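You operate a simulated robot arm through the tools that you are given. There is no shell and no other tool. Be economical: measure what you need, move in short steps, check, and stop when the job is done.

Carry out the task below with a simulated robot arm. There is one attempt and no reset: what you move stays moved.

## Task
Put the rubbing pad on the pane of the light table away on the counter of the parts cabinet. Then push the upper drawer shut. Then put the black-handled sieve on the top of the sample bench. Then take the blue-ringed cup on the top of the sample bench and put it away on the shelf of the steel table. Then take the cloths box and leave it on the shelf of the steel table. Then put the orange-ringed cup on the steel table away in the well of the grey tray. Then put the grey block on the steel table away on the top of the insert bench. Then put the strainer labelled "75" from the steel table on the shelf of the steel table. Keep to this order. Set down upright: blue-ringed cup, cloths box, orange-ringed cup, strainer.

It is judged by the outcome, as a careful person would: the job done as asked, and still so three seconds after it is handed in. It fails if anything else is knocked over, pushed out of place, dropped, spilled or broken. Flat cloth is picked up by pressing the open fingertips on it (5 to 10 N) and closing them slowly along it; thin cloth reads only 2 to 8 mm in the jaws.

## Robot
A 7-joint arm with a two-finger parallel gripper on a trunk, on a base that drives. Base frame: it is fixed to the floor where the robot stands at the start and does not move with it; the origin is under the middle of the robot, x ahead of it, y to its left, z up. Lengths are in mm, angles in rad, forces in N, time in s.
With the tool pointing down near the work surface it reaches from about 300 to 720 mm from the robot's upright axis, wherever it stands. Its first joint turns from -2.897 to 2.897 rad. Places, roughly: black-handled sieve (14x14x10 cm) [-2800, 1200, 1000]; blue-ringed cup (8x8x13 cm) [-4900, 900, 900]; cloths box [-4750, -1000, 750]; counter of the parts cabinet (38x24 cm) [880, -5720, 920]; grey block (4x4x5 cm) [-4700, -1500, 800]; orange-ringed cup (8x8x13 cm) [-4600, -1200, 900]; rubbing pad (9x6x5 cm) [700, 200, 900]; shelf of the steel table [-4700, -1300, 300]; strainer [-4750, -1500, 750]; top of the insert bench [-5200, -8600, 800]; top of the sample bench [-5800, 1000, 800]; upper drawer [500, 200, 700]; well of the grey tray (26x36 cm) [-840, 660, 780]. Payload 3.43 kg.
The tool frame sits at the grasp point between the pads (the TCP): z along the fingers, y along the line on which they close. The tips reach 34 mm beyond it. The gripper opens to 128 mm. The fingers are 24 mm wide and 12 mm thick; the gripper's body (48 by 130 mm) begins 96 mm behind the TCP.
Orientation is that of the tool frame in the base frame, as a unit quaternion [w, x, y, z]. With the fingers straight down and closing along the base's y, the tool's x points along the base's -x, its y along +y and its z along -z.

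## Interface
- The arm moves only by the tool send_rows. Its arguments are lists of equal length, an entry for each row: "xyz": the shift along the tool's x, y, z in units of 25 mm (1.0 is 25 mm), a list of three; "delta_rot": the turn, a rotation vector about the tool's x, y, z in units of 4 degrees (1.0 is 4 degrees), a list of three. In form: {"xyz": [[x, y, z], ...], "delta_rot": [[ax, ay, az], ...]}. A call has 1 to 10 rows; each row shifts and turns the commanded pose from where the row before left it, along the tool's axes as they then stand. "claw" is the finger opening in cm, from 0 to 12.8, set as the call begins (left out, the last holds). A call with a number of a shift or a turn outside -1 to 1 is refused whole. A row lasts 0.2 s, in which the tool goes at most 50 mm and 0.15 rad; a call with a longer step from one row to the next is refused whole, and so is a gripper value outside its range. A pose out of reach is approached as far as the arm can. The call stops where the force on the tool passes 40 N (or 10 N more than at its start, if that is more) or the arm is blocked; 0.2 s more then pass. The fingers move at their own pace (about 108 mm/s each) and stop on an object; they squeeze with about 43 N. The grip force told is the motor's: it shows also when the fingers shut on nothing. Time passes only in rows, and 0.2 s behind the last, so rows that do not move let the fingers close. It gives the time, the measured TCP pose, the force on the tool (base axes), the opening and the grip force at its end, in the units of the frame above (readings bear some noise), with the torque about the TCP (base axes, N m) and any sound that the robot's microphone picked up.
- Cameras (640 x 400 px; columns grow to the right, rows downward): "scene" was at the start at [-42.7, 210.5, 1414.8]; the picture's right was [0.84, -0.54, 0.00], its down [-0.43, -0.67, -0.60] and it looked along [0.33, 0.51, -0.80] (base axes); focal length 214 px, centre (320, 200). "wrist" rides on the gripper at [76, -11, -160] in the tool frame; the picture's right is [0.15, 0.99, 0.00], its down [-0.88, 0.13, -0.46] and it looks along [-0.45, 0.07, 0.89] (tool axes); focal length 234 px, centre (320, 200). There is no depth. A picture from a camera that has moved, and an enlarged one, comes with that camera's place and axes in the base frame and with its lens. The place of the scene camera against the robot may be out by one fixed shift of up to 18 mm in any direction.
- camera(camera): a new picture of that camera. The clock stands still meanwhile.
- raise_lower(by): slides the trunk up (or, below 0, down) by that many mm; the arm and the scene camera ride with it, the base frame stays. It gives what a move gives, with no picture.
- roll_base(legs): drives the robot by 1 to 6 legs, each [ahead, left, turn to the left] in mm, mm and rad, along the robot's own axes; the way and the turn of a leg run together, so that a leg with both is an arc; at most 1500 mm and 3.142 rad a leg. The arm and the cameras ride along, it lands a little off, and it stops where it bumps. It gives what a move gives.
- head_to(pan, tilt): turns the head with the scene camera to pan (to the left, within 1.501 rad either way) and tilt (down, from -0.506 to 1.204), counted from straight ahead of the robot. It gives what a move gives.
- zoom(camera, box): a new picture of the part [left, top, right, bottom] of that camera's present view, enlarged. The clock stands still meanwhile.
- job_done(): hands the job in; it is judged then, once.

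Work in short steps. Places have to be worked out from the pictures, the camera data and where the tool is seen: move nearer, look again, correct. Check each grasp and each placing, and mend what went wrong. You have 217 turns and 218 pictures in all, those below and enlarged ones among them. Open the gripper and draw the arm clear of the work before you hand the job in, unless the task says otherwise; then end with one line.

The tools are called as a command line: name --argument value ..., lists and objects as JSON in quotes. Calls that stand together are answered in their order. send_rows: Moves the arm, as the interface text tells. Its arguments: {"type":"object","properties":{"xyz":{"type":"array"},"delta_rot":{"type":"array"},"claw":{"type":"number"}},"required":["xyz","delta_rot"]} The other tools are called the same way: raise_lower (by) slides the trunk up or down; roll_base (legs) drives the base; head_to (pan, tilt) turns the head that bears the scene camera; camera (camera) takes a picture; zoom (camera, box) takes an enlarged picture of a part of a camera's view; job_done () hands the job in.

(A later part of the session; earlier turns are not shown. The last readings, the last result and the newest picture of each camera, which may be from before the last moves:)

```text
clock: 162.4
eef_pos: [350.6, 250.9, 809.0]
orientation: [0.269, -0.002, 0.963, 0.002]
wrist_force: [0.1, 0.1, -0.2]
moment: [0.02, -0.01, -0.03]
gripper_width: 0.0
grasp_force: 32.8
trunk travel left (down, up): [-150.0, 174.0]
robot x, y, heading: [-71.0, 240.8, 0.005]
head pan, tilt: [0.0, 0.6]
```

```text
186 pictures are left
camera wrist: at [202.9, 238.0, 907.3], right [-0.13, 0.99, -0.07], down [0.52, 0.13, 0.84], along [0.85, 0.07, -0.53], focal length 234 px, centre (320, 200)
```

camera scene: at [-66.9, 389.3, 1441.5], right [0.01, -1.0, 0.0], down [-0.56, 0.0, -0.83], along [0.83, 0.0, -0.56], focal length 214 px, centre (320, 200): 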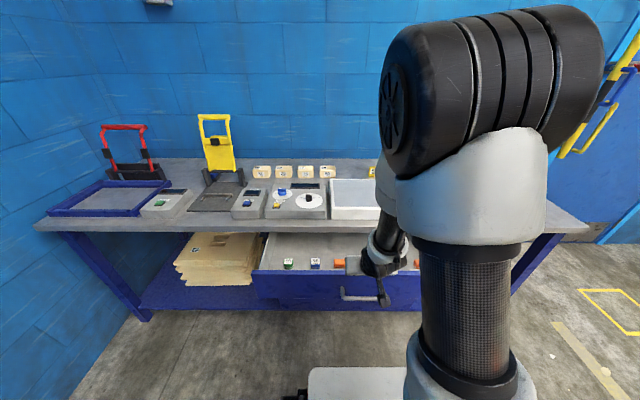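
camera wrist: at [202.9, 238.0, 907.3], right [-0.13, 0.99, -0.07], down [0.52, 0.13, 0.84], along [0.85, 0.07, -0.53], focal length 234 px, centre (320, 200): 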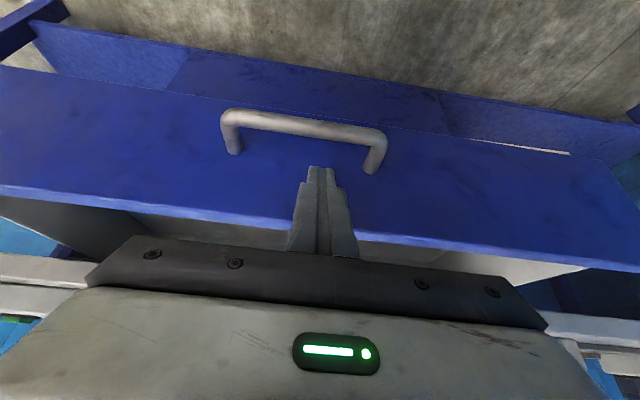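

Tips face the panel above the handle. Pushing forward along +x.

send_rows --xyz '[[-0.514, 0, 0.309], [-0.514, 0, 0.309], [-0.514, 0, 0.309], [-0.514, 0, 0.309], [-0.514, 0, 0.309], [-0.514, 0, 0.309], [-0.514, 0, 0.309], [-0.514, 0, 0.309], [-0.514, 0, 0.309], [-0.514, 0, 0.309]]' --delta_rot '[[0, 0, 0], [0, 0, 0], [0, 0, 0], [0, 0, 0], [0, 0, 0], [0, 0, 0], [0, 0, 0], [0, 0, 0], [0, 0, 0], [0, 0, 0]]'

camera --camera "wrist"

camera --camera "scene"

```text
clock: 164.6
eef_pos: [499.4, 251.8, 811.1]
orientation: [0.268, -0.003, 0.963, 0.001]
wrist_force: [1.0, 0.4, -0.3]
moment: [-0.02, 0.0, 0.0]
gripper_width: 0.0
grasp_force: 33.0
trunk travel left (down, up): [-150.0, 174.0]
robot x, y, heading: [-72.6, 242.5, 0.002]
head pan, tilt: [0.0, 0.6]
```

```text
185 pictures are left
camera wrist: at [351.8, 238.8, 909.6], right [-0.13, 0.99, -0.07], down [0.52, 0.13, 0.85], along [0.85, 0.07, -0.53], focal length 234 px, centre (320, 200)
```

wrist: 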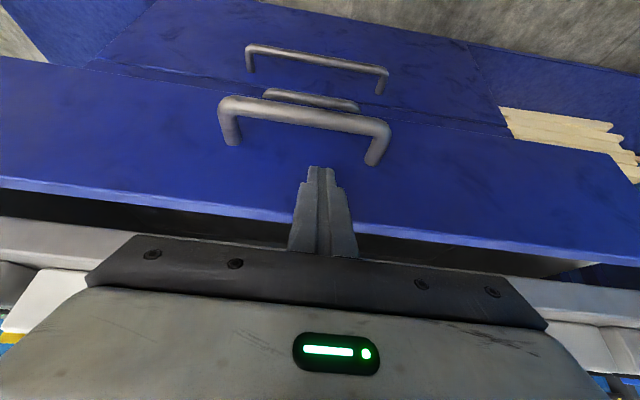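

```text
184 pictures are left
camera scene: at [-66.7, 389.4, 1441.5], right [0.01, -1.0, 0.0], down [-0.56, 0.0, -0.83], along [0.83, 0.0, -0.56], focal length 214 px, centre (320, 200)
```

scene: 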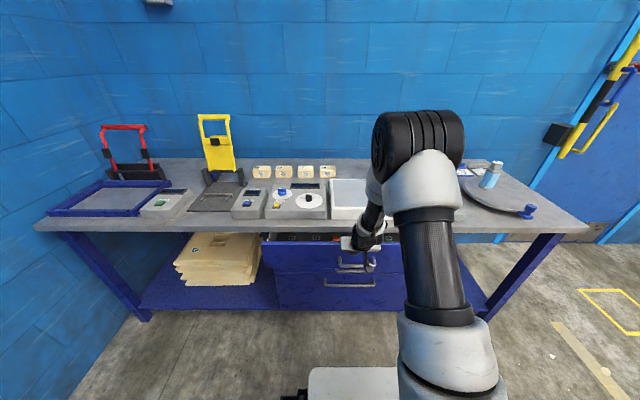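

The drawer slides in. Continue pushing until it meets the stop.

send_rows --xyz '[[-0.411, 0, 0.247], [-0.411, 0, 0.247], [-0.411, 0, 0.247], [-0.411, 0, 0.247], [-0.411, 0, 0.247], [-0.411, 0, 0.247], [-0.411, 0, 0.247], [-0.411, 0, 0.247], [-0.411, 0, 0.247], [-0.411, 0, 0.247]]' --delta_rot '[[0, 0, 0], [0, 0, 0], [0, 0, 0], [0, 0, 0], [0, 0, 0], [0, 0, 0], [0, 0, 0], [0, 0, 0], [0, 0, 0], [0, 0, 0]]'

camera --camera "wrist"

camera --camera "scene"

```text
clock: 166.4
eef_pos: [586.5, 252.5, 805.8]
orientation: [0.257, -0.002, 0.966, 0.001]
wrist_force: [-2.0, 0.9, -3.9]
moment: [0.05, 0.0, -0.05]
gripper_width: 0.1
grasp_force: 33.0
trunk travel left (down, up): [-150.0, 174.0]
robot x, y, heading: [-72.0, 242.2, 0.003]
head pan, tilt: [0.0, 0.6]
stopped in row 9: the force on the tool passed its limit at 54 N (the readings are from after the stop); the commanded pose is now the measured one
```

```text
183 pictures are left
camera wrist: at [439.6, 240.4, 907.6], right [-0.13, 0.99, -0.07], down [0.54, 0.13, 0.83], along [0.83, 0.07, -0.55], focal length 234 px, centre (320, 200)
```

wrist: 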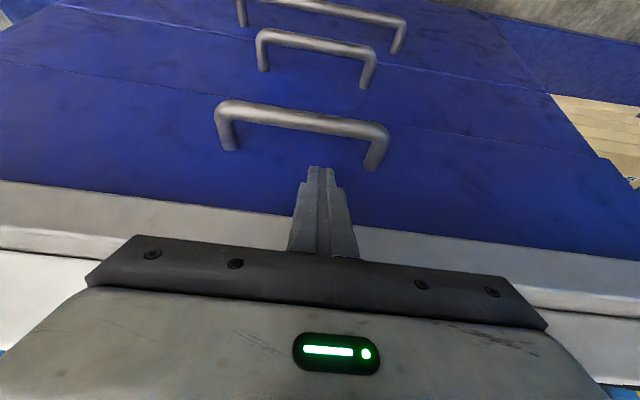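

```text
182 pictures are left
camera scene: at [-66.5, 389.4, 1441.3], right [0.01, -1.0, 0.0], down [-0.57, 0.0, -0.82], along [0.82, 0.0, -0.57], focal length 214 px, centre (320, 200)
```

scene: 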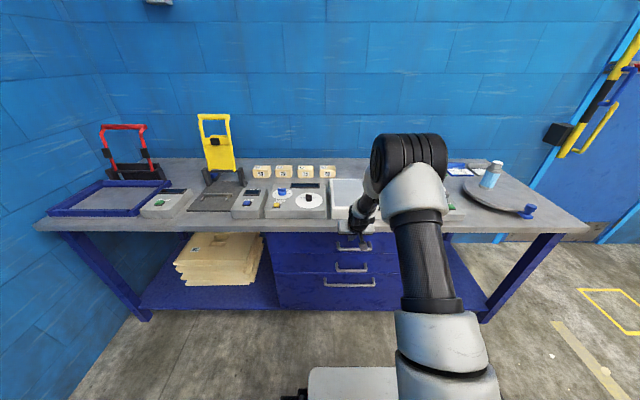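

Hit the stop at 54 N. I'll zoom to verify it's flush with the lower drawers.

zoom --camera "scene" --box '[250, 210, 410, 310]'

zoom --camera "wrist" --box '[480, 60, 640, 270]'

```text
4.00 times, centred on (330, 260) of scene
camera zoom: at [-66.5, 389.4, 1441.3], right [0.01, -1.0, 0.0], down [-0.57, 0.0, -0.82], along [0.82, 0.0, -0.57], focal length 858 px, centre (280, -40)
```

zoom: 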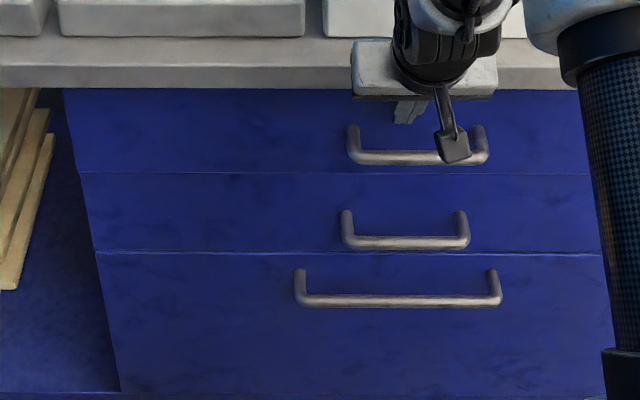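

```text
1.90 times, centred on (560, 165) of wrist
camera zoom: at [439.6, 240.4, 907.6], right [-0.13, 0.99, -0.07], down [0.54, 0.13, 0.83], along [0.83, 0.07, -0.55], focal length 446 px, centre (-137, 267)
```

zoom: 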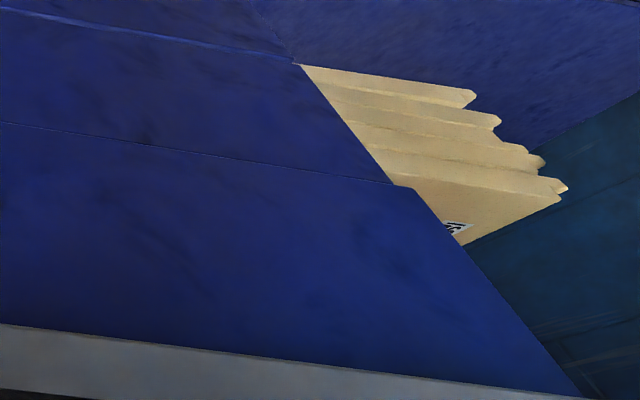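

There may be a few mm protrusion left relative to the lower drawers. I'll push again slowly to make sure it is fully home.

send_rows --xyz '[[-0.137, 0, 0.082], [-0.137, 0, 0.082], [-0.137, 0, 0.082], [-0.137, 0, 0.082], [-0.137, 0, 0.082], [-0.137, 0, 0.082], [-0.137, 0, 0.082], [-0.137, 0, 0.082]]' --delta_rot '[[0, 0, 0], [0, 0, 0], [0, 0, 0], [0, 0, 0], [0, 0, 0], [0, 0, 0], [0, 0, 0], [0, 0, 0]]'

zoom --camera "wrist" --box '[480, 60, 640, 270]'

```text
clock: 167.1
eef_pos: [587.6, 253.4, 802.7]
orientation: [0.25, -0.002, 0.968, -0.001]
wrist_force: [-0.8, -0.1, -1.2]
moment: [0.03, -0.02, 0.0]
gripper_width: 0.0
grasp_force: 32.9
trunk travel left (down, up): [-150.0, 174.0]
robot x, y, heading: [-72.1, 241.4, 0.007]
head pan, tilt: [0.0, 0.6]
stopped in row 3: the force on the tool passed its limit at 44 N (the readings are from after the stop); the commanded pose is now the measured one
```

```text
1.90 times, centred on (560, 165) of wrist
camera zoom: at [443.3, 240.6, 905.6], right [-0.13, 0.99, -0.07], down [0.55, 0.13, 0.82], along [0.82, 0.07, -0.56], focal length 446 px, centre (-137, 267)
```

zoom: 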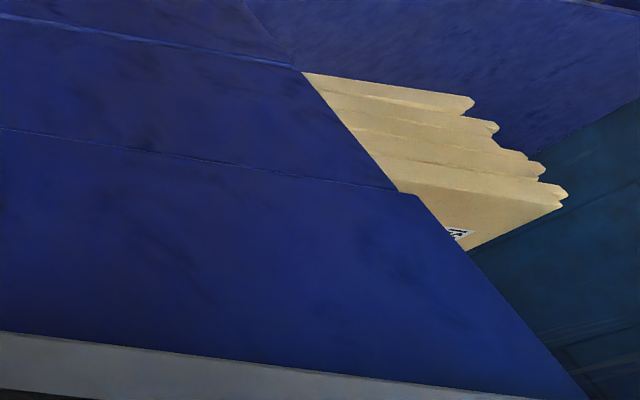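

The panel is against its stop (50 N no longer moves it; the tilt change shows the tip is blocked by the drawer itself). I'll draw back, raise, and untilt the tool.

send_rows --xyz '[[0.85, 0, -0.5], [0.85, 0, -0.5], [0.85, 0, -0.5], [0.85, 0, -0.5], [0.85, 0, -0.5], [0.85, 0, -0.5], [-0.48, 0, -0.87], [-0.48, 0, -0.87], [-0.48, 0, -0.87], [-0.48, 0, -0.87]]' --delta_rot '[[0, 0, 0], [0, 0, 0], [0, 0, 0], [0, 0, 0], [0, 0, 0], [0, 0, 0], [0, 0, 0], [0, 0, 0], [0, 0, 0], [0, 0, 0]]'

send_rows --xyz '[[-0.48, 0, -0.87], [-0.48, 0, -0.87], [-0.43, 0, -0.9], [-0.36, 0, -0.93], [-0.29, 0, -0.95], [-0.23, 0, -0.97], [-0.17, 0, -0.98], [-0.1, 0, -1], [-0.04, 0, -1]]' --delta_rot '[[0, 0, 0], [0, 0.9, 0], [0, 0.9, 0], [0, 0.9, 0], [0, 0.9, 0], [0, 0.9, 0], [0, 0.9, 0], [0, 0.9, 0], [0, 0.9, 0]]'

head_to --pan 1.5 --tilt 0.35

send_rows --xyz '[[0, 0, 0], [0, 0, 0], [0, 0, 0], [0, 0, 0], [0, 0, 0]]' --delta_rot '[[0, 0, 0], [0, 0, 0], [0, 0, 0], [0, 0, 0], [0, 0, 0]]'

camera --camera "scene"

camera --camera "wrist"

```text
clock: 169.3
eef_pos: [440.2, 254.0, 905.9]
orientation: [0.25, -0.001, 0.968, -0.001]
wrist_force: [0.0, -0.4, -0.5]
moment: [0.01, -0.03, 0.01]
gripper_width: 0.0
grasp_force: 33.4
trunk travel left (down, up): [-150.0, 174.0]
robot x, y, heading: [-75.4, 241.0, 0.008]
head pan, tilt: [0.0, 0.6]
```

```text
clock: 171.3
eef_pos: [437.7, 252.4, 1130.6]
orientation: [0.001, -0.002, 1.0, -0.001]
wrist_force: [0.3, -0.3, 0.0]
moment: [0.01, 0.0, -0.02]
gripper_width: 0.0
grasp_force: 33.3
trunk travel left (down, up): [-150.0, 174.0]
robot x, y, heading: [-72.7, 242.1, 0.008]
head pan, tilt: [0.0, 0.6]
```

```text
clock: 172.9
eef_pos: [436.0, 252.3, 1130.1]
orientation: [0.003, -0.002, 1.0, -0.001]
wrist_force: [-0.8, 0.3, 0.3]
moment: [0.02, 0.03, 0.0]
gripper_width: 0.0
grasp_force: 32.7
trunk travel left (down, up): [-150.0, 174.0]
robot x, y, heading: [-72.4, 242.8, 0.006]
head pan, tilt: [1.499, 0.351]
```

```text
clock: 174.1
eef_pos: [436.2, 251.3, 1129.0]
orientation: [0.001, -0.002, 1.0, 0.0]
wrist_force: [-0.7, -0.3, -0.6]
moment: [0.0, 0.02, -0.02]
gripper_width: 0.0
grasp_force: 33.4
trunk travel left (down, up): [-150.0, 174.0]
robot x, y, heading: [-74.0, 236.5, 0.003]
head pan, tilt: [1.499, 0.351]
```

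```text
178 pictures are left
camera scene: at [-149.9, 481.8, 1464.2], right [1.0, -0.07, 0.0], down [-0.02, -0.34, -0.94], along [0.06, 0.94, -0.34], focal length 214 px, centre (320, 200)
```

scene: 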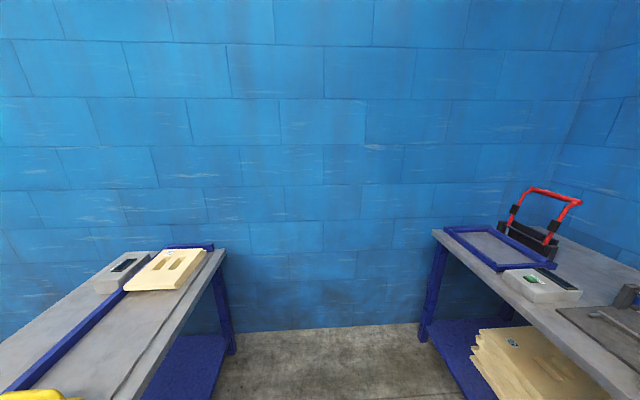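

```text
177 pictures are left
camera wrist: at [359.7, 239.7, 1289.4], right [-0.15, 0.99, 0.0], down [0.88, 0.13, 0.46], along [0.45, 0.07, -0.89], focal length 234 px, centre (320, 200)
```

wrist: 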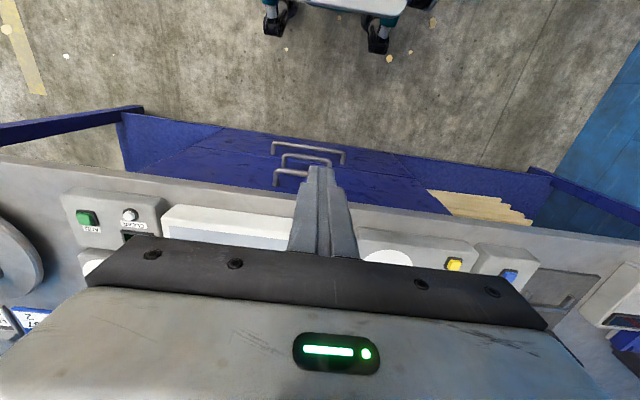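

The drawer is shut. The aisle is a dead end to the left, so I'll leave on the right side of the tray table, turn round to face -x, and look for the sieve.

roll_base --legs '[[-170, 0, 0], [0, -1500, 0], [0, -500, 0], [0, 0, 3.135]]'

head_to --pan 0.0 --tilt 0.3

send_rows --xyz '[[0.8, -0.8, 0], [0.8, -0.8, 0], [0.8, -0.8, 0], [0.8, -0.8, 0], [0.0, -0.8, 0], [0, 0, 0]]' --delta_rot '[[0, 0, 0], [0, 0, 0], [0, 0, 0], [0, 0, 0], [0, 0, 0], [0, 0, 0]]'

camera --camera "scene"

```text
clock: 202.5
eef_pos: [-744.2, -1790.5, 1129.4]
orientation: [0.0, 1.0, -0.01, -0.002]
wrist_force: [-0.5, -0.5, 0.6]
moment: [-0.01, 0.0, 0.02]
gripper_width: 0.2
grasp_force: 33.2
trunk travel left (down, up): [-150.0, 174.0]
robot x, y, heading: [-232.1, -1793.6, 3.122]
head pan, tilt: [1.499, 0.351]
```

```text
clock: 204.1
eef_pos: [-744.2, -1790.4, 1130.3]
orientation: [-0.001, 1.0, -0.009, -0.002]
wrist_force: [0.2, -0.5, 0.4]
moment: [-0.04, 0.01, 0.0]
gripper_width: 0.0
grasp_force: 32.6
trunk travel left (down, up): [-150.0, 174.0]
robot x, y, heading: [-235.2, -1787.6, 3.129]
head pan, tilt: [0.0, 0.3]
```

```text
clock: 205.5
eef_pos: [-661.4, -1692.3, 1128.8]
orientation: [0.0, 1.0, -0.01, -0.002]
wrist_force: [-0.5, 0.1, -0.1]
moment: [0.0, -0.01, 0.05]
gripper_width: 0.0
grasp_force: 33.4
trunk travel left (down, up): [-150.0, 174.0]
robot x, y, heading: [-235.0, -1791.6, 3.127]
head pan, tilt: [0.0, 0.3]
```

```text
176 pictures are left
camera scene: at [-232.4, -1923.1, 1469.0], right [0.02, 1.0, 0.0], down [0.3, 0.0, -0.96], along [-0.96, 0.02, -0.3], focal length 214 px, centre (320, 200)
```

scene: 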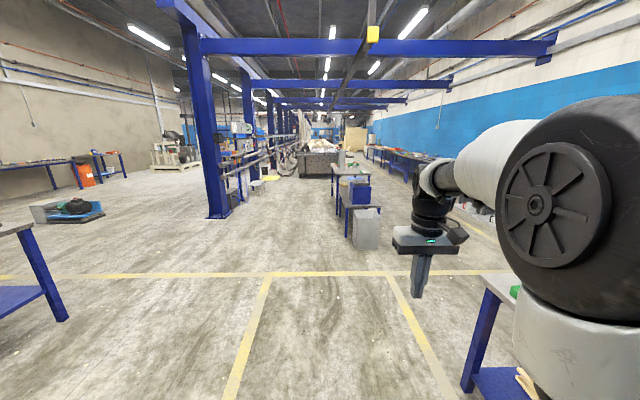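

Let me look to the right, where the sieve should be.

head_to --pan -0.9 --tilt 0.25

send_rows --xyz '[[0, -1, 0], [0, -1, 0], [0, -1, 0], [0, -1, 0]]' --delta_rot '[[0, 0, 0], [0, 0, 0], [0, 0, 0], [0, 0, 0]]'

camera --camera "scene"

```text
clock: 206.7
eef_pos: [-664.4, -1692.6, 1129.4]
orientation: [-0.001, 1.0, -0.009, -0.002]
wrist_force: [1.4, 0.0, 0.6]
moment: [-0.01, -0.02, 0.01]
gripper_width: 0.2
grasp_force: 33.4
trunk travel left (down, up): [-150.0, 174.0]
robot x, y, heading: [-231.2, -1793.0, 3.127]
head pan, tilt: [-0.901, 0.25]
```

```text
clock: 207.7
eef_pos: [-658.7, -1593.0, 1127.8]
orientation: [0.0, 1.0, -0.01, -0.002]
wrist_force: [-0.7, -0.7, -0.1]
moment: [0.01, 0.03, 0.02]
gripper_width: 0.1
grasp_force: 33.5
trunk travel left (down, up): [-150.0, 174.0]
robot x, y, heading: [-234.5, -1794.4, 3.125]
head pan, tilt: [-0.901, 0.25]
```

```text
175 pictures are left
camera scene: at [-195.8, -1850.7, 1473.7], right [0.79, 0.61, 0.0], down [0.15, -0.2, -0.97], along [-0.59, 0.77, -0.25], focal length 214 px, centre (320, 200)
```

scene: 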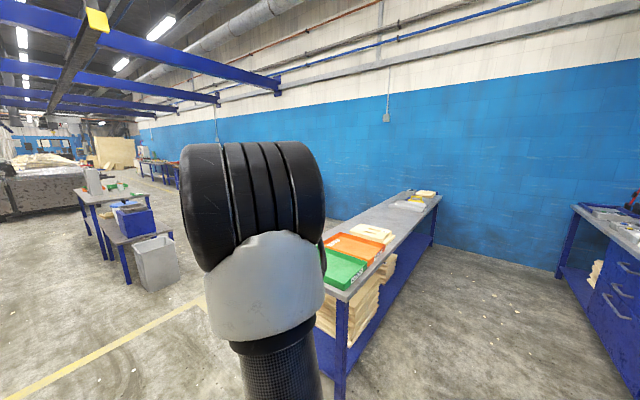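

The arm hides that area; I'll drive 1.5 m ahead in the open lane and look right again.

roll_base --legs '[[1500, 0, 0.015]]'

head_to --pan -1.2 --tilt 0.3

send_rows --xyz '[[0, 1, 0], [0, 1, 0], [0, 1, 0], [0, 1, 0], [0, 1, 0], [0, 1, 0], [0, 1, 0], [0, 1, 0], [0, 1, 0], [0, 1, 0]]' --delta_rot '[[0, 0, 0], [0, 0, 0], [0, 0, 0], [0, 0, 0], [0, 0, 0], [0, 0, 0], [0, 0, 0], [0, 0, 0], [0, 0, 0], [0, 0, 0]]'

camera --camera "scene"

```text
clock: 215.1
eef_pos: [-2153.9, -1586.9, 1128.4]
orientation: [-0.001, 1.0, -0.001, -0.002]
wrist_force: [0.8, -0.1, 0.1]
moment: [0.0, 0.02, 0.01]
gripper_width: 0.3
grasp_force: 32.5
trunk travel left (down, up): [-150.0, 174.0]
robot x, y, heading: [-1725.6, -1778.0, 3.141]
head pan, tilt: [-0.901, 0.25]
```

```text
clock: 215.8
eef_pos: [-2154.2, -1586.7, 1128.8]
orientation: [-0.001, 1.0, -0.001, -0.001]
wrist_force: [-0.4, 0.6, 0.4]
moment: [-0.01, 0.01, 0.0]
gripper_width: 0.0
grasp_force: 32.4
trunk travel left (down, up): [-150.0, 174.0]
robot x, y, heading: [-1727.0, -1780.4, 3.141]
head pan, tilt: [-1.201, 0.3]
```

```text
clock: 218.1
eef_pos: [-2153.4, -1838.2, 1129.1]
orientation: [-0.001, 1.0, -0.001, -0.002]
wrist_force: [0.5, 0.7, 0.3]
moment: [-0.03, -0.02, 0.01]
gripper_width: 0.0
grasp_force: 32.6
trunk travel left (down, up): [-150.0, 174.0]
robot x, y, heading: [-1726.3, -1776.8, 3.145]
head pan, tilt: [-1.201, 0.3]
```

```text
174 pictures are left
camera scene: at [-1661.8, -1823.6, 1469.0], right [0.93, 0.36, 0.0], down [0.11, -0.28, -0.96], along [-0.34, 0.89, -0.3], focal length 214 px, centre (320, 200)
```

scene: 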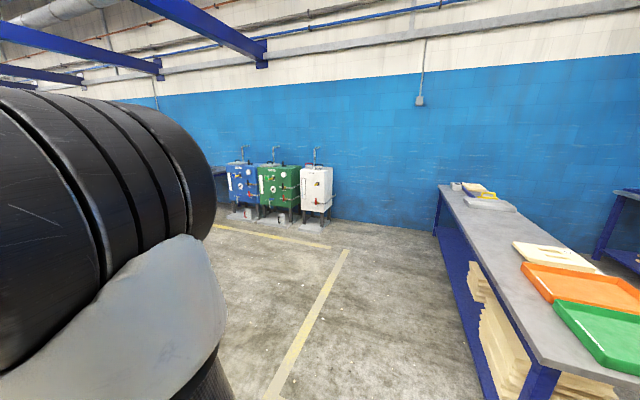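

The sieve should be near the white cabinet by the wall. Zooming there.

zoom --camera "scene" --box '[210, 130, 370, 230]'

```text
4.00 times, centred on (290, 180) of scene
camera zoom: at [-1661.8, -1823.6, 1469.0], right [0.93, 0.36, 0.0], down [0.11, -0.28, -0.96], along [-0.34, 0.89, -0.3], focal length 858 px, centre (440, 280)
```

zoom: 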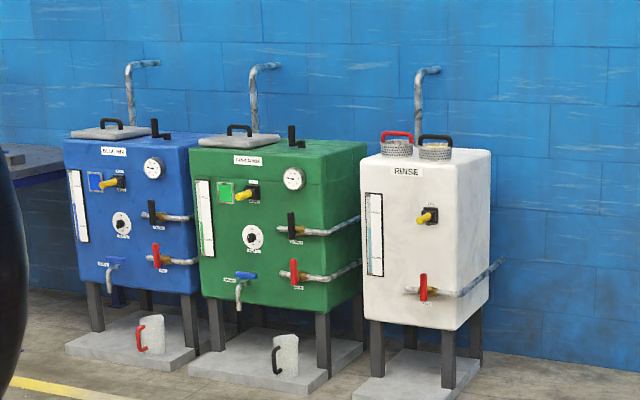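

The white "RINSE" cabinet carries two arch-handled sieves; the black-handled one is on its right. I'll drive round to face the cabinet at a safe distance.

roll_base --legs '[[0, 0, -1.571], [1500, 0, 0], [0, 1000, 0], [450, 0, 0]]'

head_to --pan 0.0 --tilt 0.45

send_rows --xyz '[[0, 1, 0], [0, 1, 0], [0, 1, 0], [0, 1, 0], [0, 1, 0], [0, 1, 0]]' --delta_rot '[[0, 0, 0], [0, 0, 0], [0, 0, 0], [0, 0, 0], [0, 0, 0], [0, 0, 0]]' --claw 8

camera --camera "scene"

```text
clock: 241.2
eef_pos: [-2706.3, 611.4, 1129.2]
orientation: [0.002, -0.699, 0.715, 0.0]
wrist_force: [0.8, -0.3, -0.1]
moment: [0.0, -0.01, -0.04]
gripper_width: 0.0
grasp_force: 33.7
trunk travel left (down, up): [-150.0, 174.0]
robot x, y, heading: [-2655.8, 183.5, 1.553]
head pan, tilt: [-1.201, 0.3]
```

```text
clock: 242.6
eef_pos: [-2705.4, 612.4, 1130.2]
orientation: [0.002, -0.7, 0.714, 0.001]
wrist_force: [-0.6, 0.5, -0.4]
moment: [0.03, -0.01, 0.02]
gripper_width: 0.0
grasp_force: 33.0
trunk travel left (down, up): [-150.0, 174.0]
robot x, y, heading: [-2656.2, 184.4, 1.553]
head pan, tilt: [0.0, 0.45]
```

```text
clock: 244.0
eef_pos: [-2857.1, 614.9, 1130.0]
orientation: [0.003, -0.699, 0.715, 0.001]
wrist_force: [0.9, 0.5, -0.3]
moment: [0.02, -0.01, 0.01]
gripper_width: 79.9
grasp_force: 0.1
trunk travel left (down, up): [-150.0, 174.0]
robot x, y, heading: [-2654.3, 182.1, 1.55]
head pan, tilt: [0.0, 0.45]
```

```text
172 pictures are left
camera scene: at [-2787.9, 194.5, 1455.0], right [1.0, -0.02, 0.0], down [-0.01, -0.44, -0.9], along [0.02, 0.9, -0.44], focal length 214 px, centre (320, 200)
```

scene: 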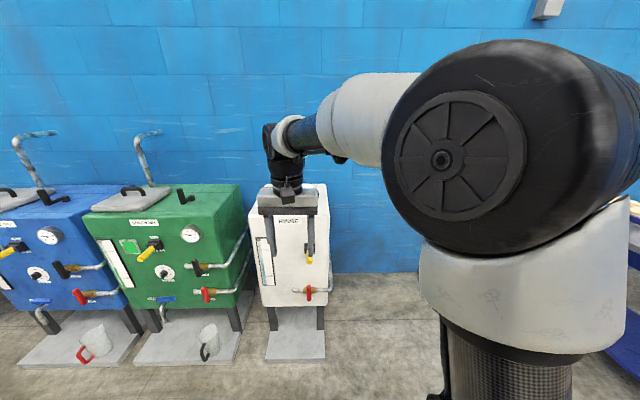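

The gripper hides the sieves in this view; check the wrist camera.

camera --camera "wrist"

zoom --camera "scene" --box '[240, 160, 360, 240]'

```text
171 pictures are left
camera wrist: at [-2847.7, 537.9, 1290.0], right [-0.99, -0.12, 0.0], down [-0.11, 0.88, 0.46], along [-0.06, 0.45, -0.89], focal length 234 px, centre (320, 200)
```

wrist: 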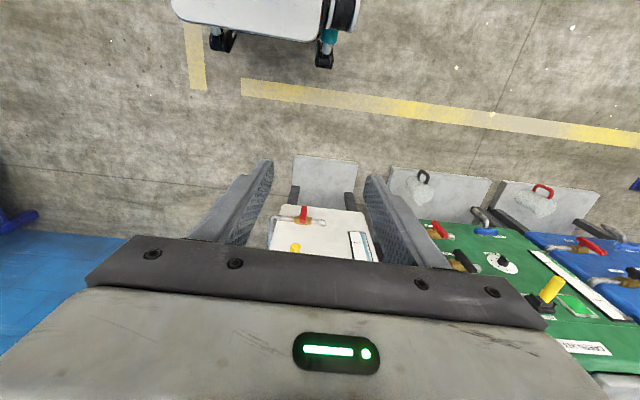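

```text
5.00 times, centred on (300, 200) of scene
camera zoom: at [-2787.9, 194.5, 1455.0], right [1.0, -0.02, 0.0], down [-0.01, -0.44, -0.9], along [0.02, 0.9, -0.44], focal length 1072 px, centre (420, 200)
```

zoom: 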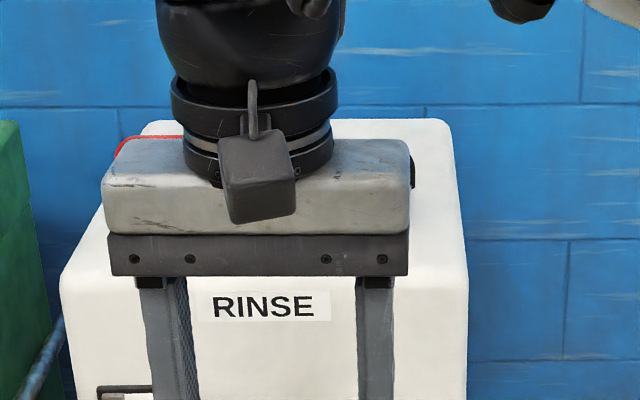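

I'll move the hand aside to the right and up to see the two sieves.

send_rows --xyz '[[0, -1, -0.3], [0, -1, -0.3], [0, -1, -0.3], [0, -1, -0.3], [0, -1, -0.3], [0, -1, -0.3], [0, -1, -0.3], [0, -1, -0.3]]' --delta_rot '[[0, 0, 0], [0, 0, 0], [0, 0, 0], [0, 0, 0], [0, 0, 0], [0, 0, 0], [0, 0, 0], [0, 0, 0]]'

zoom --camera "scene" --box '[240, 160, 360, 240]'

```text
clock: 245.8
eef_pos: [-2654.2, 611.4, 1189.7]
orientation: [0.002, -0.699, 0.715, 0.001]
wrist_force: [0.4, 0.4, 0.0]
moment: [0.01, -0.02, 0.0]
gripper_width: 80.0
grasp_force: 0.2
trunk travel left (down, up): [-150.0, 174.0]
robot x, y, heading: [-2656.9, 181.9, 1.548]
head pan, tilt: [0.0, 0.45]
```

```text
5.00 times, centred on (300, 200) of scene
camera zoom: at [-2788.0, 194.5, 1455.0], right [1.0, -0.02, 0.0], down [-0.01, -0.44, -0.9], along [0.02, 0.9, -0.44], focal length 1072 px, centre (420, 200)
```

zoom: 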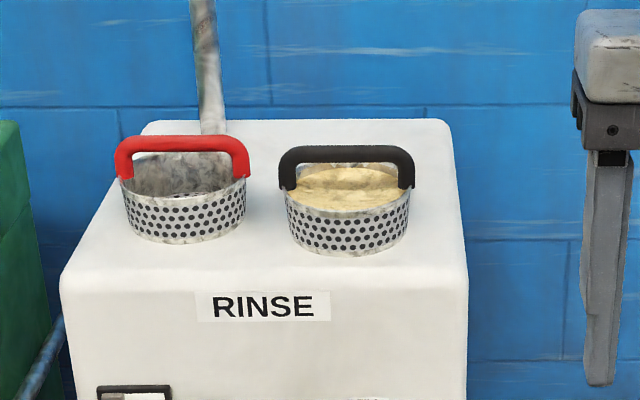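

The black-handled sieve is full of powder, so it must stay level. Its handle bar centre is near (-2842, 1218, 1011), running along x. I'll bring the base nearer, then turn the tool 90° so the fingers close across the bar.

roll_base --legs '[[0, 170, 0.02], [340, 0, 0]]'

send_rows --xyz '[[0, 0, 0], [0, 0, 0], [0, 0, 0], [0, 0, 0], [0, 0, 0], [0, 0, 0], [0, 0, 0], [0, 0, 0], [0, 0, 0], [0, 0, 0]]' --delta_rot '[[0, 0, 0.98], [0, 0, 0.98], [0, 0, 0.98], [0, 0, 0.98], [0, 0, 0.98], [0, 0, 0.98], [0, 0, 0.98], [0, 0, 0.98], [0, 0, 0.98], [0, 0, 0.98]]'

send_rows --xyz '[[0, 0, 0], [0, 0, 0], [0, 0, 0], [0, 0, 0], [0, 0, 0], [0, 0, 0], [0, 0, 0], [0, 0, 0], [0, 0, 0], [0, 0, 0]]' --delta_rot '[[0, 0, 0.98], [0, 0, 0.98], [0, 0, 0.98], [0, 0, 0.98], [0, 0, 0.98], [0, 0, 0.98], [0, 0, 0.98], [0, 0, 0.98], [0, 0, 0.98], [0, 0, 0.98]]'

camera --camera "scene"

```text
clock: 249.9
eef_pos: [-2835.5, 953.0, 1189.9]
orientation: [0.003, -0.706, 0.708, 0.0]
wrist_force: [0.0, 0.1, -0.4]
moment: [0.0, -0.01, -0.02]
gripper_width: 79.7
grasp_force: 0.1
trunk travel left (down, up): [-150.0, 174.0]
robot x, y, heading: [-2825.8, 521.7, 1.573]
head pan, tilt: [0.0, 0.45]
```

```text
clock: 252.1
eef_pos: [-2834.7, 954.0, 1190.8]
orientation: [0.0, -0.428, 0.904, 0.002]
wrist_force: [0.1, 0.0, -0.2]
moment: [0.02, -0.01, -0.01]
gripper_width: 80.0
grasp_force: 0.1
trunk travel left (down, up): [-150.0, 174.0]
robot x, y, heading: [-2823.9, 523.6, 1.567]
head pan, tilt: [0.0, 0.45]
```

```text
clock: 254.3
eef_pos: [-2833.9, 953.6, 1190.0]
orientation: [0.001, -0.099, 0.995, 0.002]
wrist_force: [-0.6, -0.1, 1.1]
moment: [0.01, 0.02, -0.03]
gripper_width: 79.8
grasp_force: 0.1
trunk travel left (down, up): [-150.0, 174.0]
robot x, y, heading: [-2824.7, 524.0, 1.572]
head pan, tilt: [0.0, 0.45]
```

```text
168 pictures are left
camera scene: at [-2958.5, 533.6, 1455.0], right [1.0, 0.0, 0.0], down [0.0, -0.44, -0.9], along [0.0, 0.9, -0.44], focal length 214 px, centre (320, 200)
```

scene: 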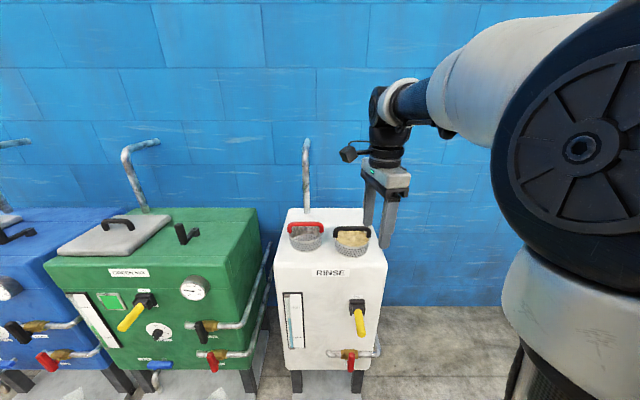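

Handle triangulates to about (-2843, 1215, 1005). Finish the rotation and move over it with the tool still high.

send_rows --xyz '[[0, 1, 0], [0, 1, 0], [0, 1, 0], [0, 1, 0], [0, 1, 0], [0, 1, 0], [0, 1, 0.3], [0, 1, 0.3], [0, 0.9, 0.3]]' --delta_rot '[[0, 0, 0.95], [0, 0, 0.95], [0, 0, 0.95], [0, 0, 0], [0, 0, 0], [0, 0, 0], [0, 0, 0], [0, 0, 0], [0, 0, 0]]' --claw 8

camera --camera "wrist"

zoom --camera "scene" --box '[260, 140, 440, 270]'

```text
clock: 256.3
eef_pos: [-2844.6, 1174.8, 1169.5]
orientation: [0.0, -0.001, 1.0, 0.001]
wrist_force: [-0.2, -0.9, 0.7]
moment: [0.02, 0.02, -0.02]
gripper_width: 80.1
grasp_force: 0.1
trunk travel left (down, up): [-150.0, 174.0]
robot x, y, heading: [-2825.0, 520.8, 1.572]
head pan, tilt: [0.0, 0.45]
```

```text
167 pictures are left
camera wrist: at [-2921.6, 1162.4, 1327.9], right [-0.15, 0.99, 0.0], down [0.88, 0.13, 0.46], along [0.45, 0.07, -0.89], focal length 234 px, centre (320, 200)
```

wrist: 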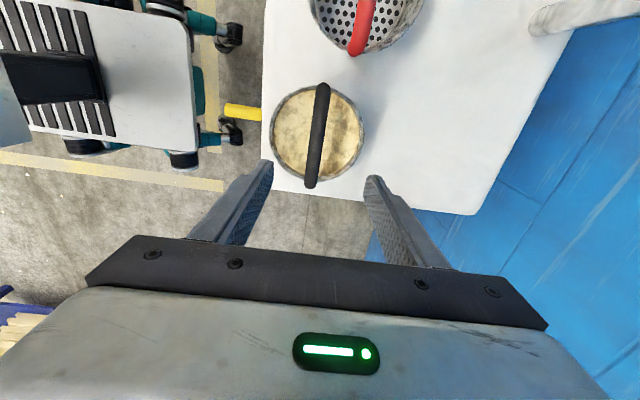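

```text
3.08 times, centred on (350, 205) of scene
camera zoom: at [-2958.5, 533.8, 1455.0], right [1.0, 0.0, 0.0], down [0.0, -0.44, -0.9], along [0.0, 0.9, -0.44], focal length 660 px, centre (228, 185)
```

zoom: 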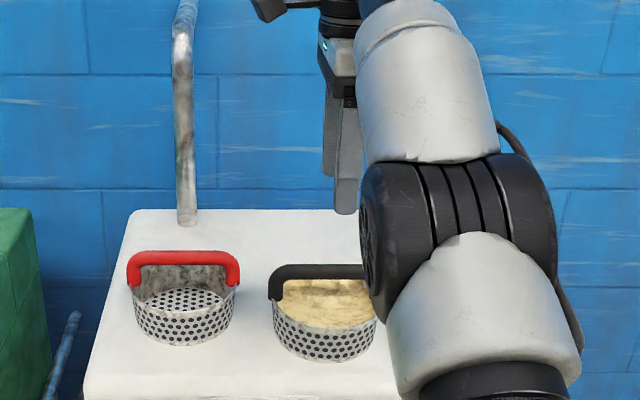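

The wrist view, directly above, puts the bar at about (-2850, 1169). I'll correct, go down to ~50 mm above and recheck.

send_rows --xyz '[[0.2, -0.24, 0.9], [0, 0, 0.95], [0, 0, 0.95], [0, 0, 0.95]]' --delta_rot '[[0, 0, 0], [0, 0, 0], [0, 0, 0], [0, 0, 0]]' --claw 7

camera --camera "wrist"

zoom --camera "scene" --box '[300, 180, 420, 270]'

```text
clock: 257.3
eef_pos: [-2848.7, 1170.3, 1074.6]
orientation: [0.0, -0.001, 1.0, 0.003]
wrist_force: [-0.4, -0.1, -0.4]
moment: [-0.01, 0.0, 0.01]
gripper_width: 69.7
grasp_force: 0.0
trunk travel left (down, up): [-150.0, 174.0]
robot x, y, heading: [-2824.8, 525.2, 1.571]
head pan, tilt: [0.0, 0.45]
```

```text
165 pictures are left
camera wrist: at [-2926.2, 1157.7, 1233.7], right [-0.15, 0.99, 0.0], down [0.88, 0.13, 0.46], along [0.45, 0.07, -0.89], focal length 234 px, centre (320, 200)
```

wrist: 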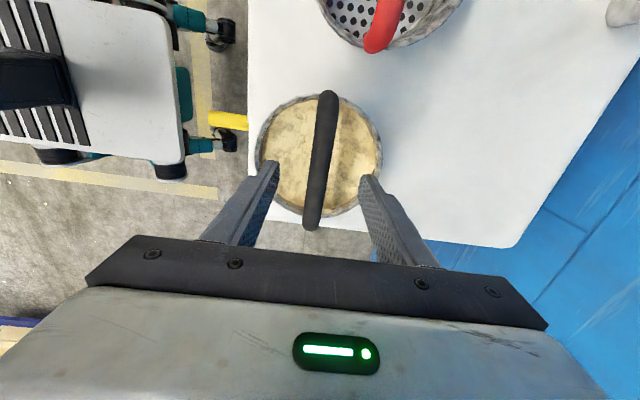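

```text
4.44 times, centred on (360, 225) of scene
camera zoom: at [-2958.5, 533.6, 1455.1], right [1.0, 0.0, 0.0], down [0.0, -0.44, -0.9], along [0.0, 0.9, -0.44], focal length 953 px, centre (142, 89)
```

zoom: 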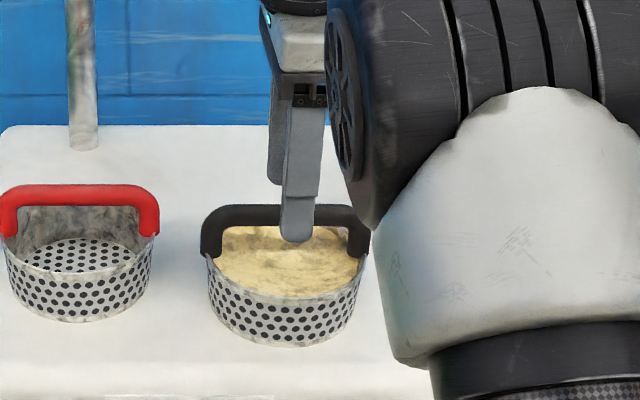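

Centred nicely on the bar. Lower to grip height (tips staying above the powder) and close.

send_rows --xyz '[[0, 0, 0.6], [0, 0, 0.6], [0, 0, 0.5], [0, 0, 0]]' --delta_rot '[[0, 0, 0], [0, 0, 0], [0, 0, 0], [0, 0, 0]]'

zoom --camera "scene" --box '[300, 180, 420, 270]'

```text
clock: 258.3
eef_pos: [-2848.4, 1169.8, 1032.9]
orientation: [0.001, -0.001, 1.0, 0.003]
wrist_force: [-0.6, 1.0, 0.1]
moment: [0.01, 0.0, 0.01]
gripper_width: 69.7
grasp_force: 0.1
trunk travel left (down, up): [-150.0, 174.0]
robot x, y, heading: [-2826.4, 521.2, 1.569]
head pan, tilt: [0.0, 0.45]
```

```text
4.44 times, centred on (360, 225) of scene
camera zoom: at [-2958.5, 533.7, 1455.0], right [1.0, 0.0, 0.0], down [0.0, -0.44, -0.9], along [0.0, 0.9, -0.44], focal length 953 px, centre (142, 89)
```

zoom: 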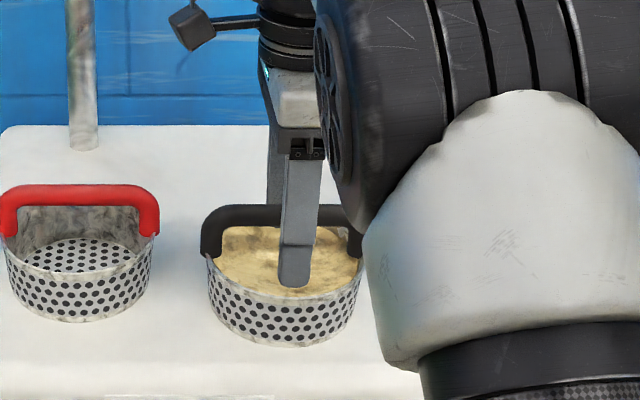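

Fingers straddle the bar, no contact. Close and lift slightly.

send_rows --xyz '[[0, 0, 0], [0, 0, 0], [0, 0, 0], [0, 0, 0]]' --delta_rot '[[0, 0, 0], [0, 0, 0], [0, 0, 0], [0, 0, 0]]' --claw 0

send_rows --xyz '[[0, 0, -0.15], [0, 0, -0.25], [0, 0, -0.4], [0, 0, -0.4], [0, 0, -0.4]]' --delta_rot '[[0, 0, 0], [0, 0, 0], [0, 0, 0], [0, 0, 0], [0, 0, 0]]'

zoom --camera "scene" --box '[300, 180, 420, 270]'

camera --camera "wrist"

```text
clock: 259.3
eef_pos: [-2847.8, 1170.1, 1032.5]
orientation: [0.001, -0.001, 1.0, 0.002]
wrist_force: [-0.2, -0.3, -0.1]
moment: [-0.05, -0.03, 0.0]
gripper_width: 17.0
grasp_force: 42.6
trunk travel left (down, up): [-150.0, 174.0]
robot x, y, heading: [-2822.6, 523.6, 1.57]
head pan, tilt: [0.0, 0.45]
```

```text
clock: 260.5
eef_pos: [-2849.5, 1169.7, 1074.0]
orientation: [0.001, 0.0, 1.0, 0.002]
wrist_force: [0.7, 0.3, -2.6]
moment: [0.0, 0.0, 0.01]
gripper_width: 17.0
grasp_force: 43.1
trunk travel left (down, up): [-150.0, 174.0]
robot x, y, heading: [-2825.5, 521.0, 1.568]
head pan, tilt: [0.0, 0.45]
```

```text
4.44 times, centred on (360, 225) of scene
camera zoom: at [-2958.5, 533.8, 1455.0], right [1.0, 0.0, 0.0], down [0.0, -0.44, -0.9], along [0.0, 0.9, -0.44], focal length 953 px, centre (142, 89)
```

zoom: 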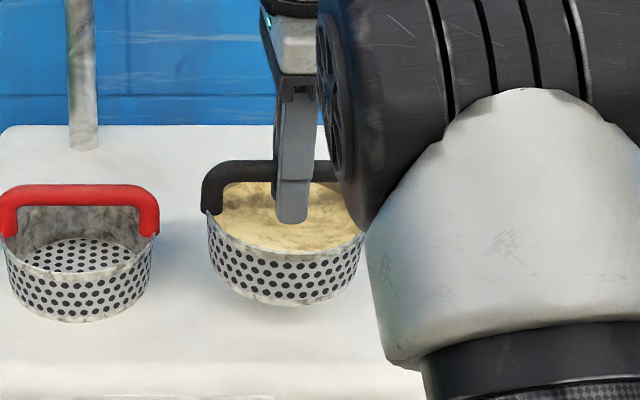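

```text
161 pictures are left
camera wrist: at [-2926.0, 1157.5, 1232.1], right [-0.15, 0.99, 0.0], down [0.88, 0.13, 0.46], along [0.45, 0.07, -0.89], focal length 234 px, centre (320, 200)
```

wrist: 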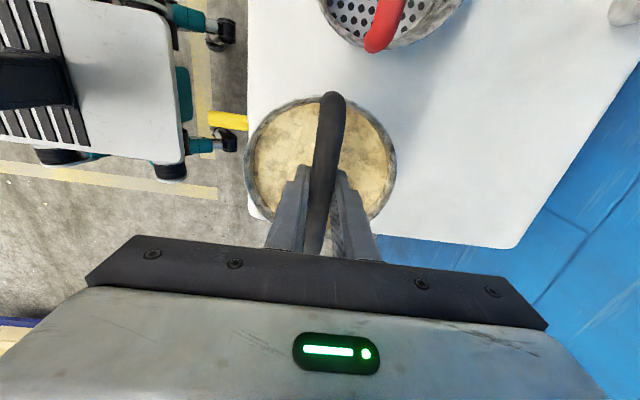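

Lifted cleanly and level (2.6 N). Raise further, back away and look along the wall to the left for the sample bench.

send_rows --xyz '[[0, 0, -0.5], [0, 0, -0.6], [0, 0, -0.6], [0, 0, -0.6], [0, 0, -0.4]]' --delta_rot '[[0, 0, 0], [0, 0, 0], [0, 0, 0], [0, 0, 0], [0, 0, 0]]'

roll_base --legs '[[-400, 0, 0]]'

head_to --pan 1.0 --tilt 0.25

send_rows --xyz '[[0, 0, 0], [0, 0, 0], [0, 0, 0], [0, 0, 0]]' --delta_rot '[[0, 0, 0], [0, 0, 0], [0, 0, 0], [0, 0, 0]]'

camera --camera "scene"

```text
clock: 261.7
eef_pos: [-2848.7, 1168.5, 1139.4]
orientation: [0.001, -0.001, 1.0, 0.002]
wrist_force: [0.3, -0.3, -2.2]
moment: [0.0, -0.04, -0.02]
gripper_width: 17.0
grasp_force: 43.9
trunk travel left (down, up): [-150.0, 174.0]
robot x, y, heading: [-2824.2, 522.8, 1.569]
head pan, tilt: [0.0, 0.45]
```

```text
clock: 264.2
eef_pos: [-2850.3, 781.2, 1140.2]
orientation: [0.002, -0.001, 1.0, 0.002]
wrist_force: [-0.1, -0.3, -1.1]
moment: [0.02, 0.0, 0.03]
gripper_width: 16.9
grasp_force: 42.5
trunk travel left (down, up): [-150.0, 174.0]
robot x, y, heading: [-2828.0, 137.4, 1.572]
head pan, tilt: [0.0, 0.45]
```

```text
clock: 265.4
eef_pos: [-2849.3, 780.7, 1140.0]
orientation: [0.001, -0.001, 1.0, 0.002]
wrist_force: [-0.2, 0.3, -2.3]
moment: [-0.02, 0.04, 0.01]
gripper_width: 16.9
grasp_force: 42.8
trunk travel left (down, up): [-150.0, 174.0]
robot x, y, heading: [-2824.0, 135.1, 1.572]
head pan, tilt: [1.0, 0.25]
```

```text
clock: 266.4
eef_pos: [-2849.6, 780.2, 1139.9]
orientation: [0.001, -0.002, 1.0, 0.001]
wrist_force: [0.7, -0.7, -2.0]
moment: [0.01, -0.02, -0.01]
gripper_width: 17.1
grasp_force: 42.7
trunk travel left (down, up): [-150.0, 174.0]
robot x, y, heading: [-2826.5, 132.6, 1.572]
head pan, tilt: [1.0, 0.25]
```

```text
160 pictures are left
camera scene: at [-3037.0, 103.8, 1473.7], right [0.54, 0.84, 0.0], down [0.21, -0.13, -0.97], along [-0.82, 0.52, -0.25], focal length 214 px, centre (320, 200)
```

scene: 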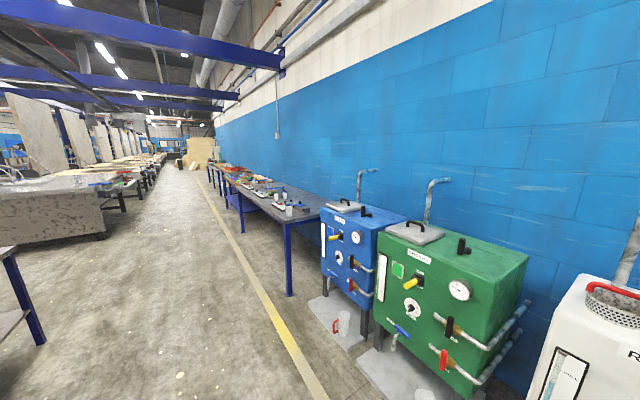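

Zoom in on the bench along the wall.

zoom --camera "scene" --box '[195, 140, 335, 230]'

```text
4.44 times, centred on (265, 185) of scene
camera zoom: at [-3037.0, 103.8, 1473.7], right [0.54, 0.84, 0.0], down [0.21, -0.13, -0.97], along [-0.82, 0.52, -0.25], focal length 953 px, centre (564, 267)
```

zoom: 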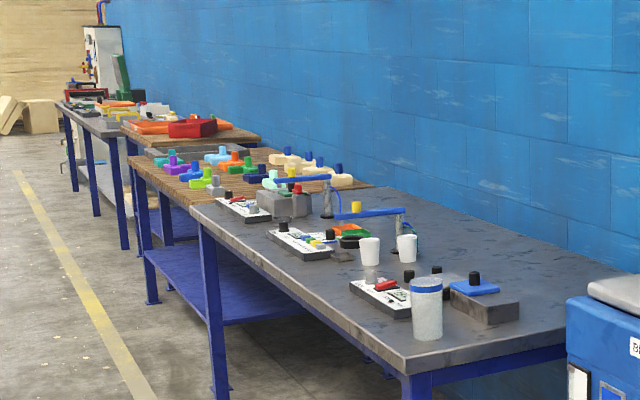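

The sample bench runs x≈-4700…-6800 with its front edge near y≈800; the blue-ringed cup is at its near corner. I'll strafe along the aisle to about x=-5400 and look for a free spot for the sieve.

roll_base --legs '[[-120, 0, 0], [0, 1300, 0], [0, 1270, 0]]'

head_to --pan 0.0 --tilt 0.5

send_rows --xyz '[[0, 0, 0], [0, 0, 0], [0, 0, 0], [0, 0, 0]]' --delta_rot '[[0, 0, 0], [0, 0, 0], [0, 0, 0], [0, 0, 0]]'

camera --camera "scene"

```text
clock: 292.1
eef_pos: [-5427.2, 667.8, 1139.9]
orientation: [0.001, 0.0, 1.0, 0.0]
wrist_force: [-0.6, -0.1, -1.6]
moment: [0.0, -0.03, -0.01]
gripper_width: 17.5
grasp_force: 43.0
trunk travel left (down, up): [-150.0, 174.0]
robot x, y, heading: [-5405.1, 25.4, 1.564]
head pan, tilt: [1.0, 0.25]
```

```text
clock: 293.4
eef_pos: [-5425.7, 667.3, 1140.5]
orientation: [0.001, 0.001, 1.0, 0.002]
wrist_force: [0.2, -0.5, -2.2]
moment: [0.0, -0.01, 0.0]
gripper_width: 17.2
grasp_force: 42.7
trunk travel left (down, up): [-150.0, 174.0]
robot x, y, heading: [-5404.3, 22.9, 1.57]
head pan, tilt: [0.0, 0.499]
```

```text
clock: 294.4
eef_pos: [-5426.6, 666.6, 1139.7]
orientation: [0.001, 0.001, 1.0, 0.001]
wrist_force: [-0.1, -0.9, -1.8]
moment: [0.0, -0.01, -0.02]
gripper_width: 16.9
grasp_force: 43.0
trunk travel left (down, up): [-150.0, 174.0]
robot x, y, heading: [-5409.0, 22.2, 1.567]
head pan, tilt: [0.0, 0.499]
```

```text
158 pictures are left
camera scene: at [-5538.4, 32.5, 1450.6], right [1.0, 0.0, 0.0], down [0.0, -0.48, -0.88], along [0.0, 0.88, -0.48], focal length 214 px, centre (320, 200)
```

scene: 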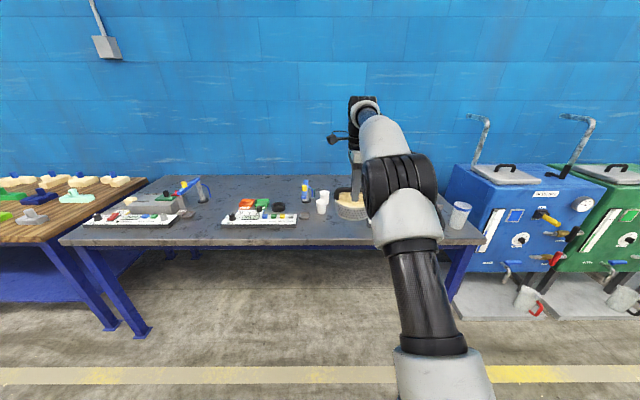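

The bench top has a free front strip around x≈-5420. Drive ahead so the sieve is over the bench and check beneath with both cameras.

roll_base --legs '[[280, 0, 0]]'

camera --camera "wrist"

camera --camera "scene"

```text
clock: 296.3
eef_pos: [-5426.1, 946.1, 1139.8]
orientation: [0.001, 0.001, 1.0, 0.002]
wrist_force: [-0.2, 0.1, -2.5]
moment: [-0.03, 0.02, 0.01]
gripper_width: 16.9
grasp_force: 43.0
trunk travel left (down, up): [-150.0, 174.0]
robot x, y, heading: [-5404.2, 303.3, 1.571]
head pan, tilt: [0.0, 0.499]
```

```text
157 pictures are left
camera wrist: at [-5502.0, 933.9, 1299.4], right [-0.14, 0.99, 0.0], down [0.88, 0.13, 0.46], along [0.45, 0.07, -0.89], focal length 234 px, centre (320, 200)
```

wrist: 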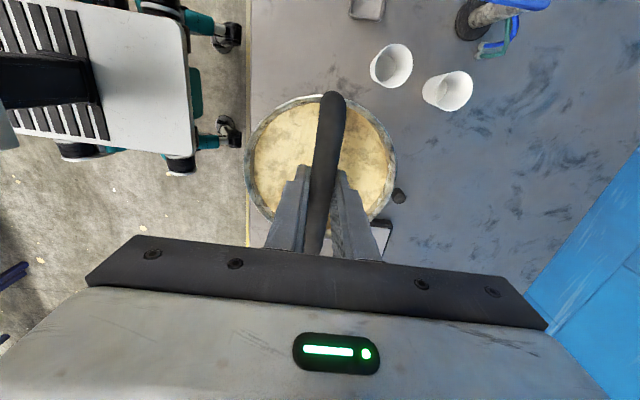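

```text
156 pictures are left
camera scene: at [-5537.4, 310.9, 1450.5], right [1.0, 0.0, 0.0], down [0.0, -0.48, -0.88], along [0.0, 0.88, -0.48], focal length 214 px, centre (320, 200)
```

scene: 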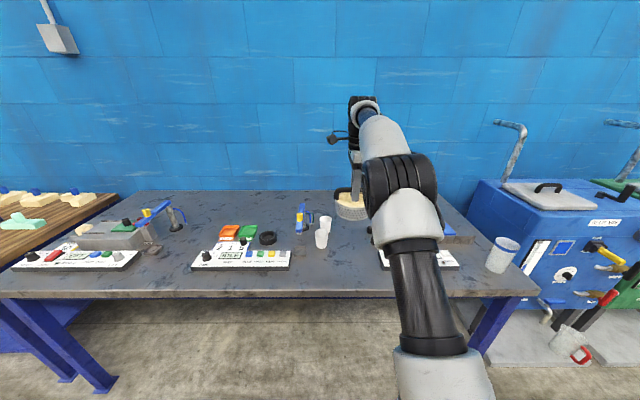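

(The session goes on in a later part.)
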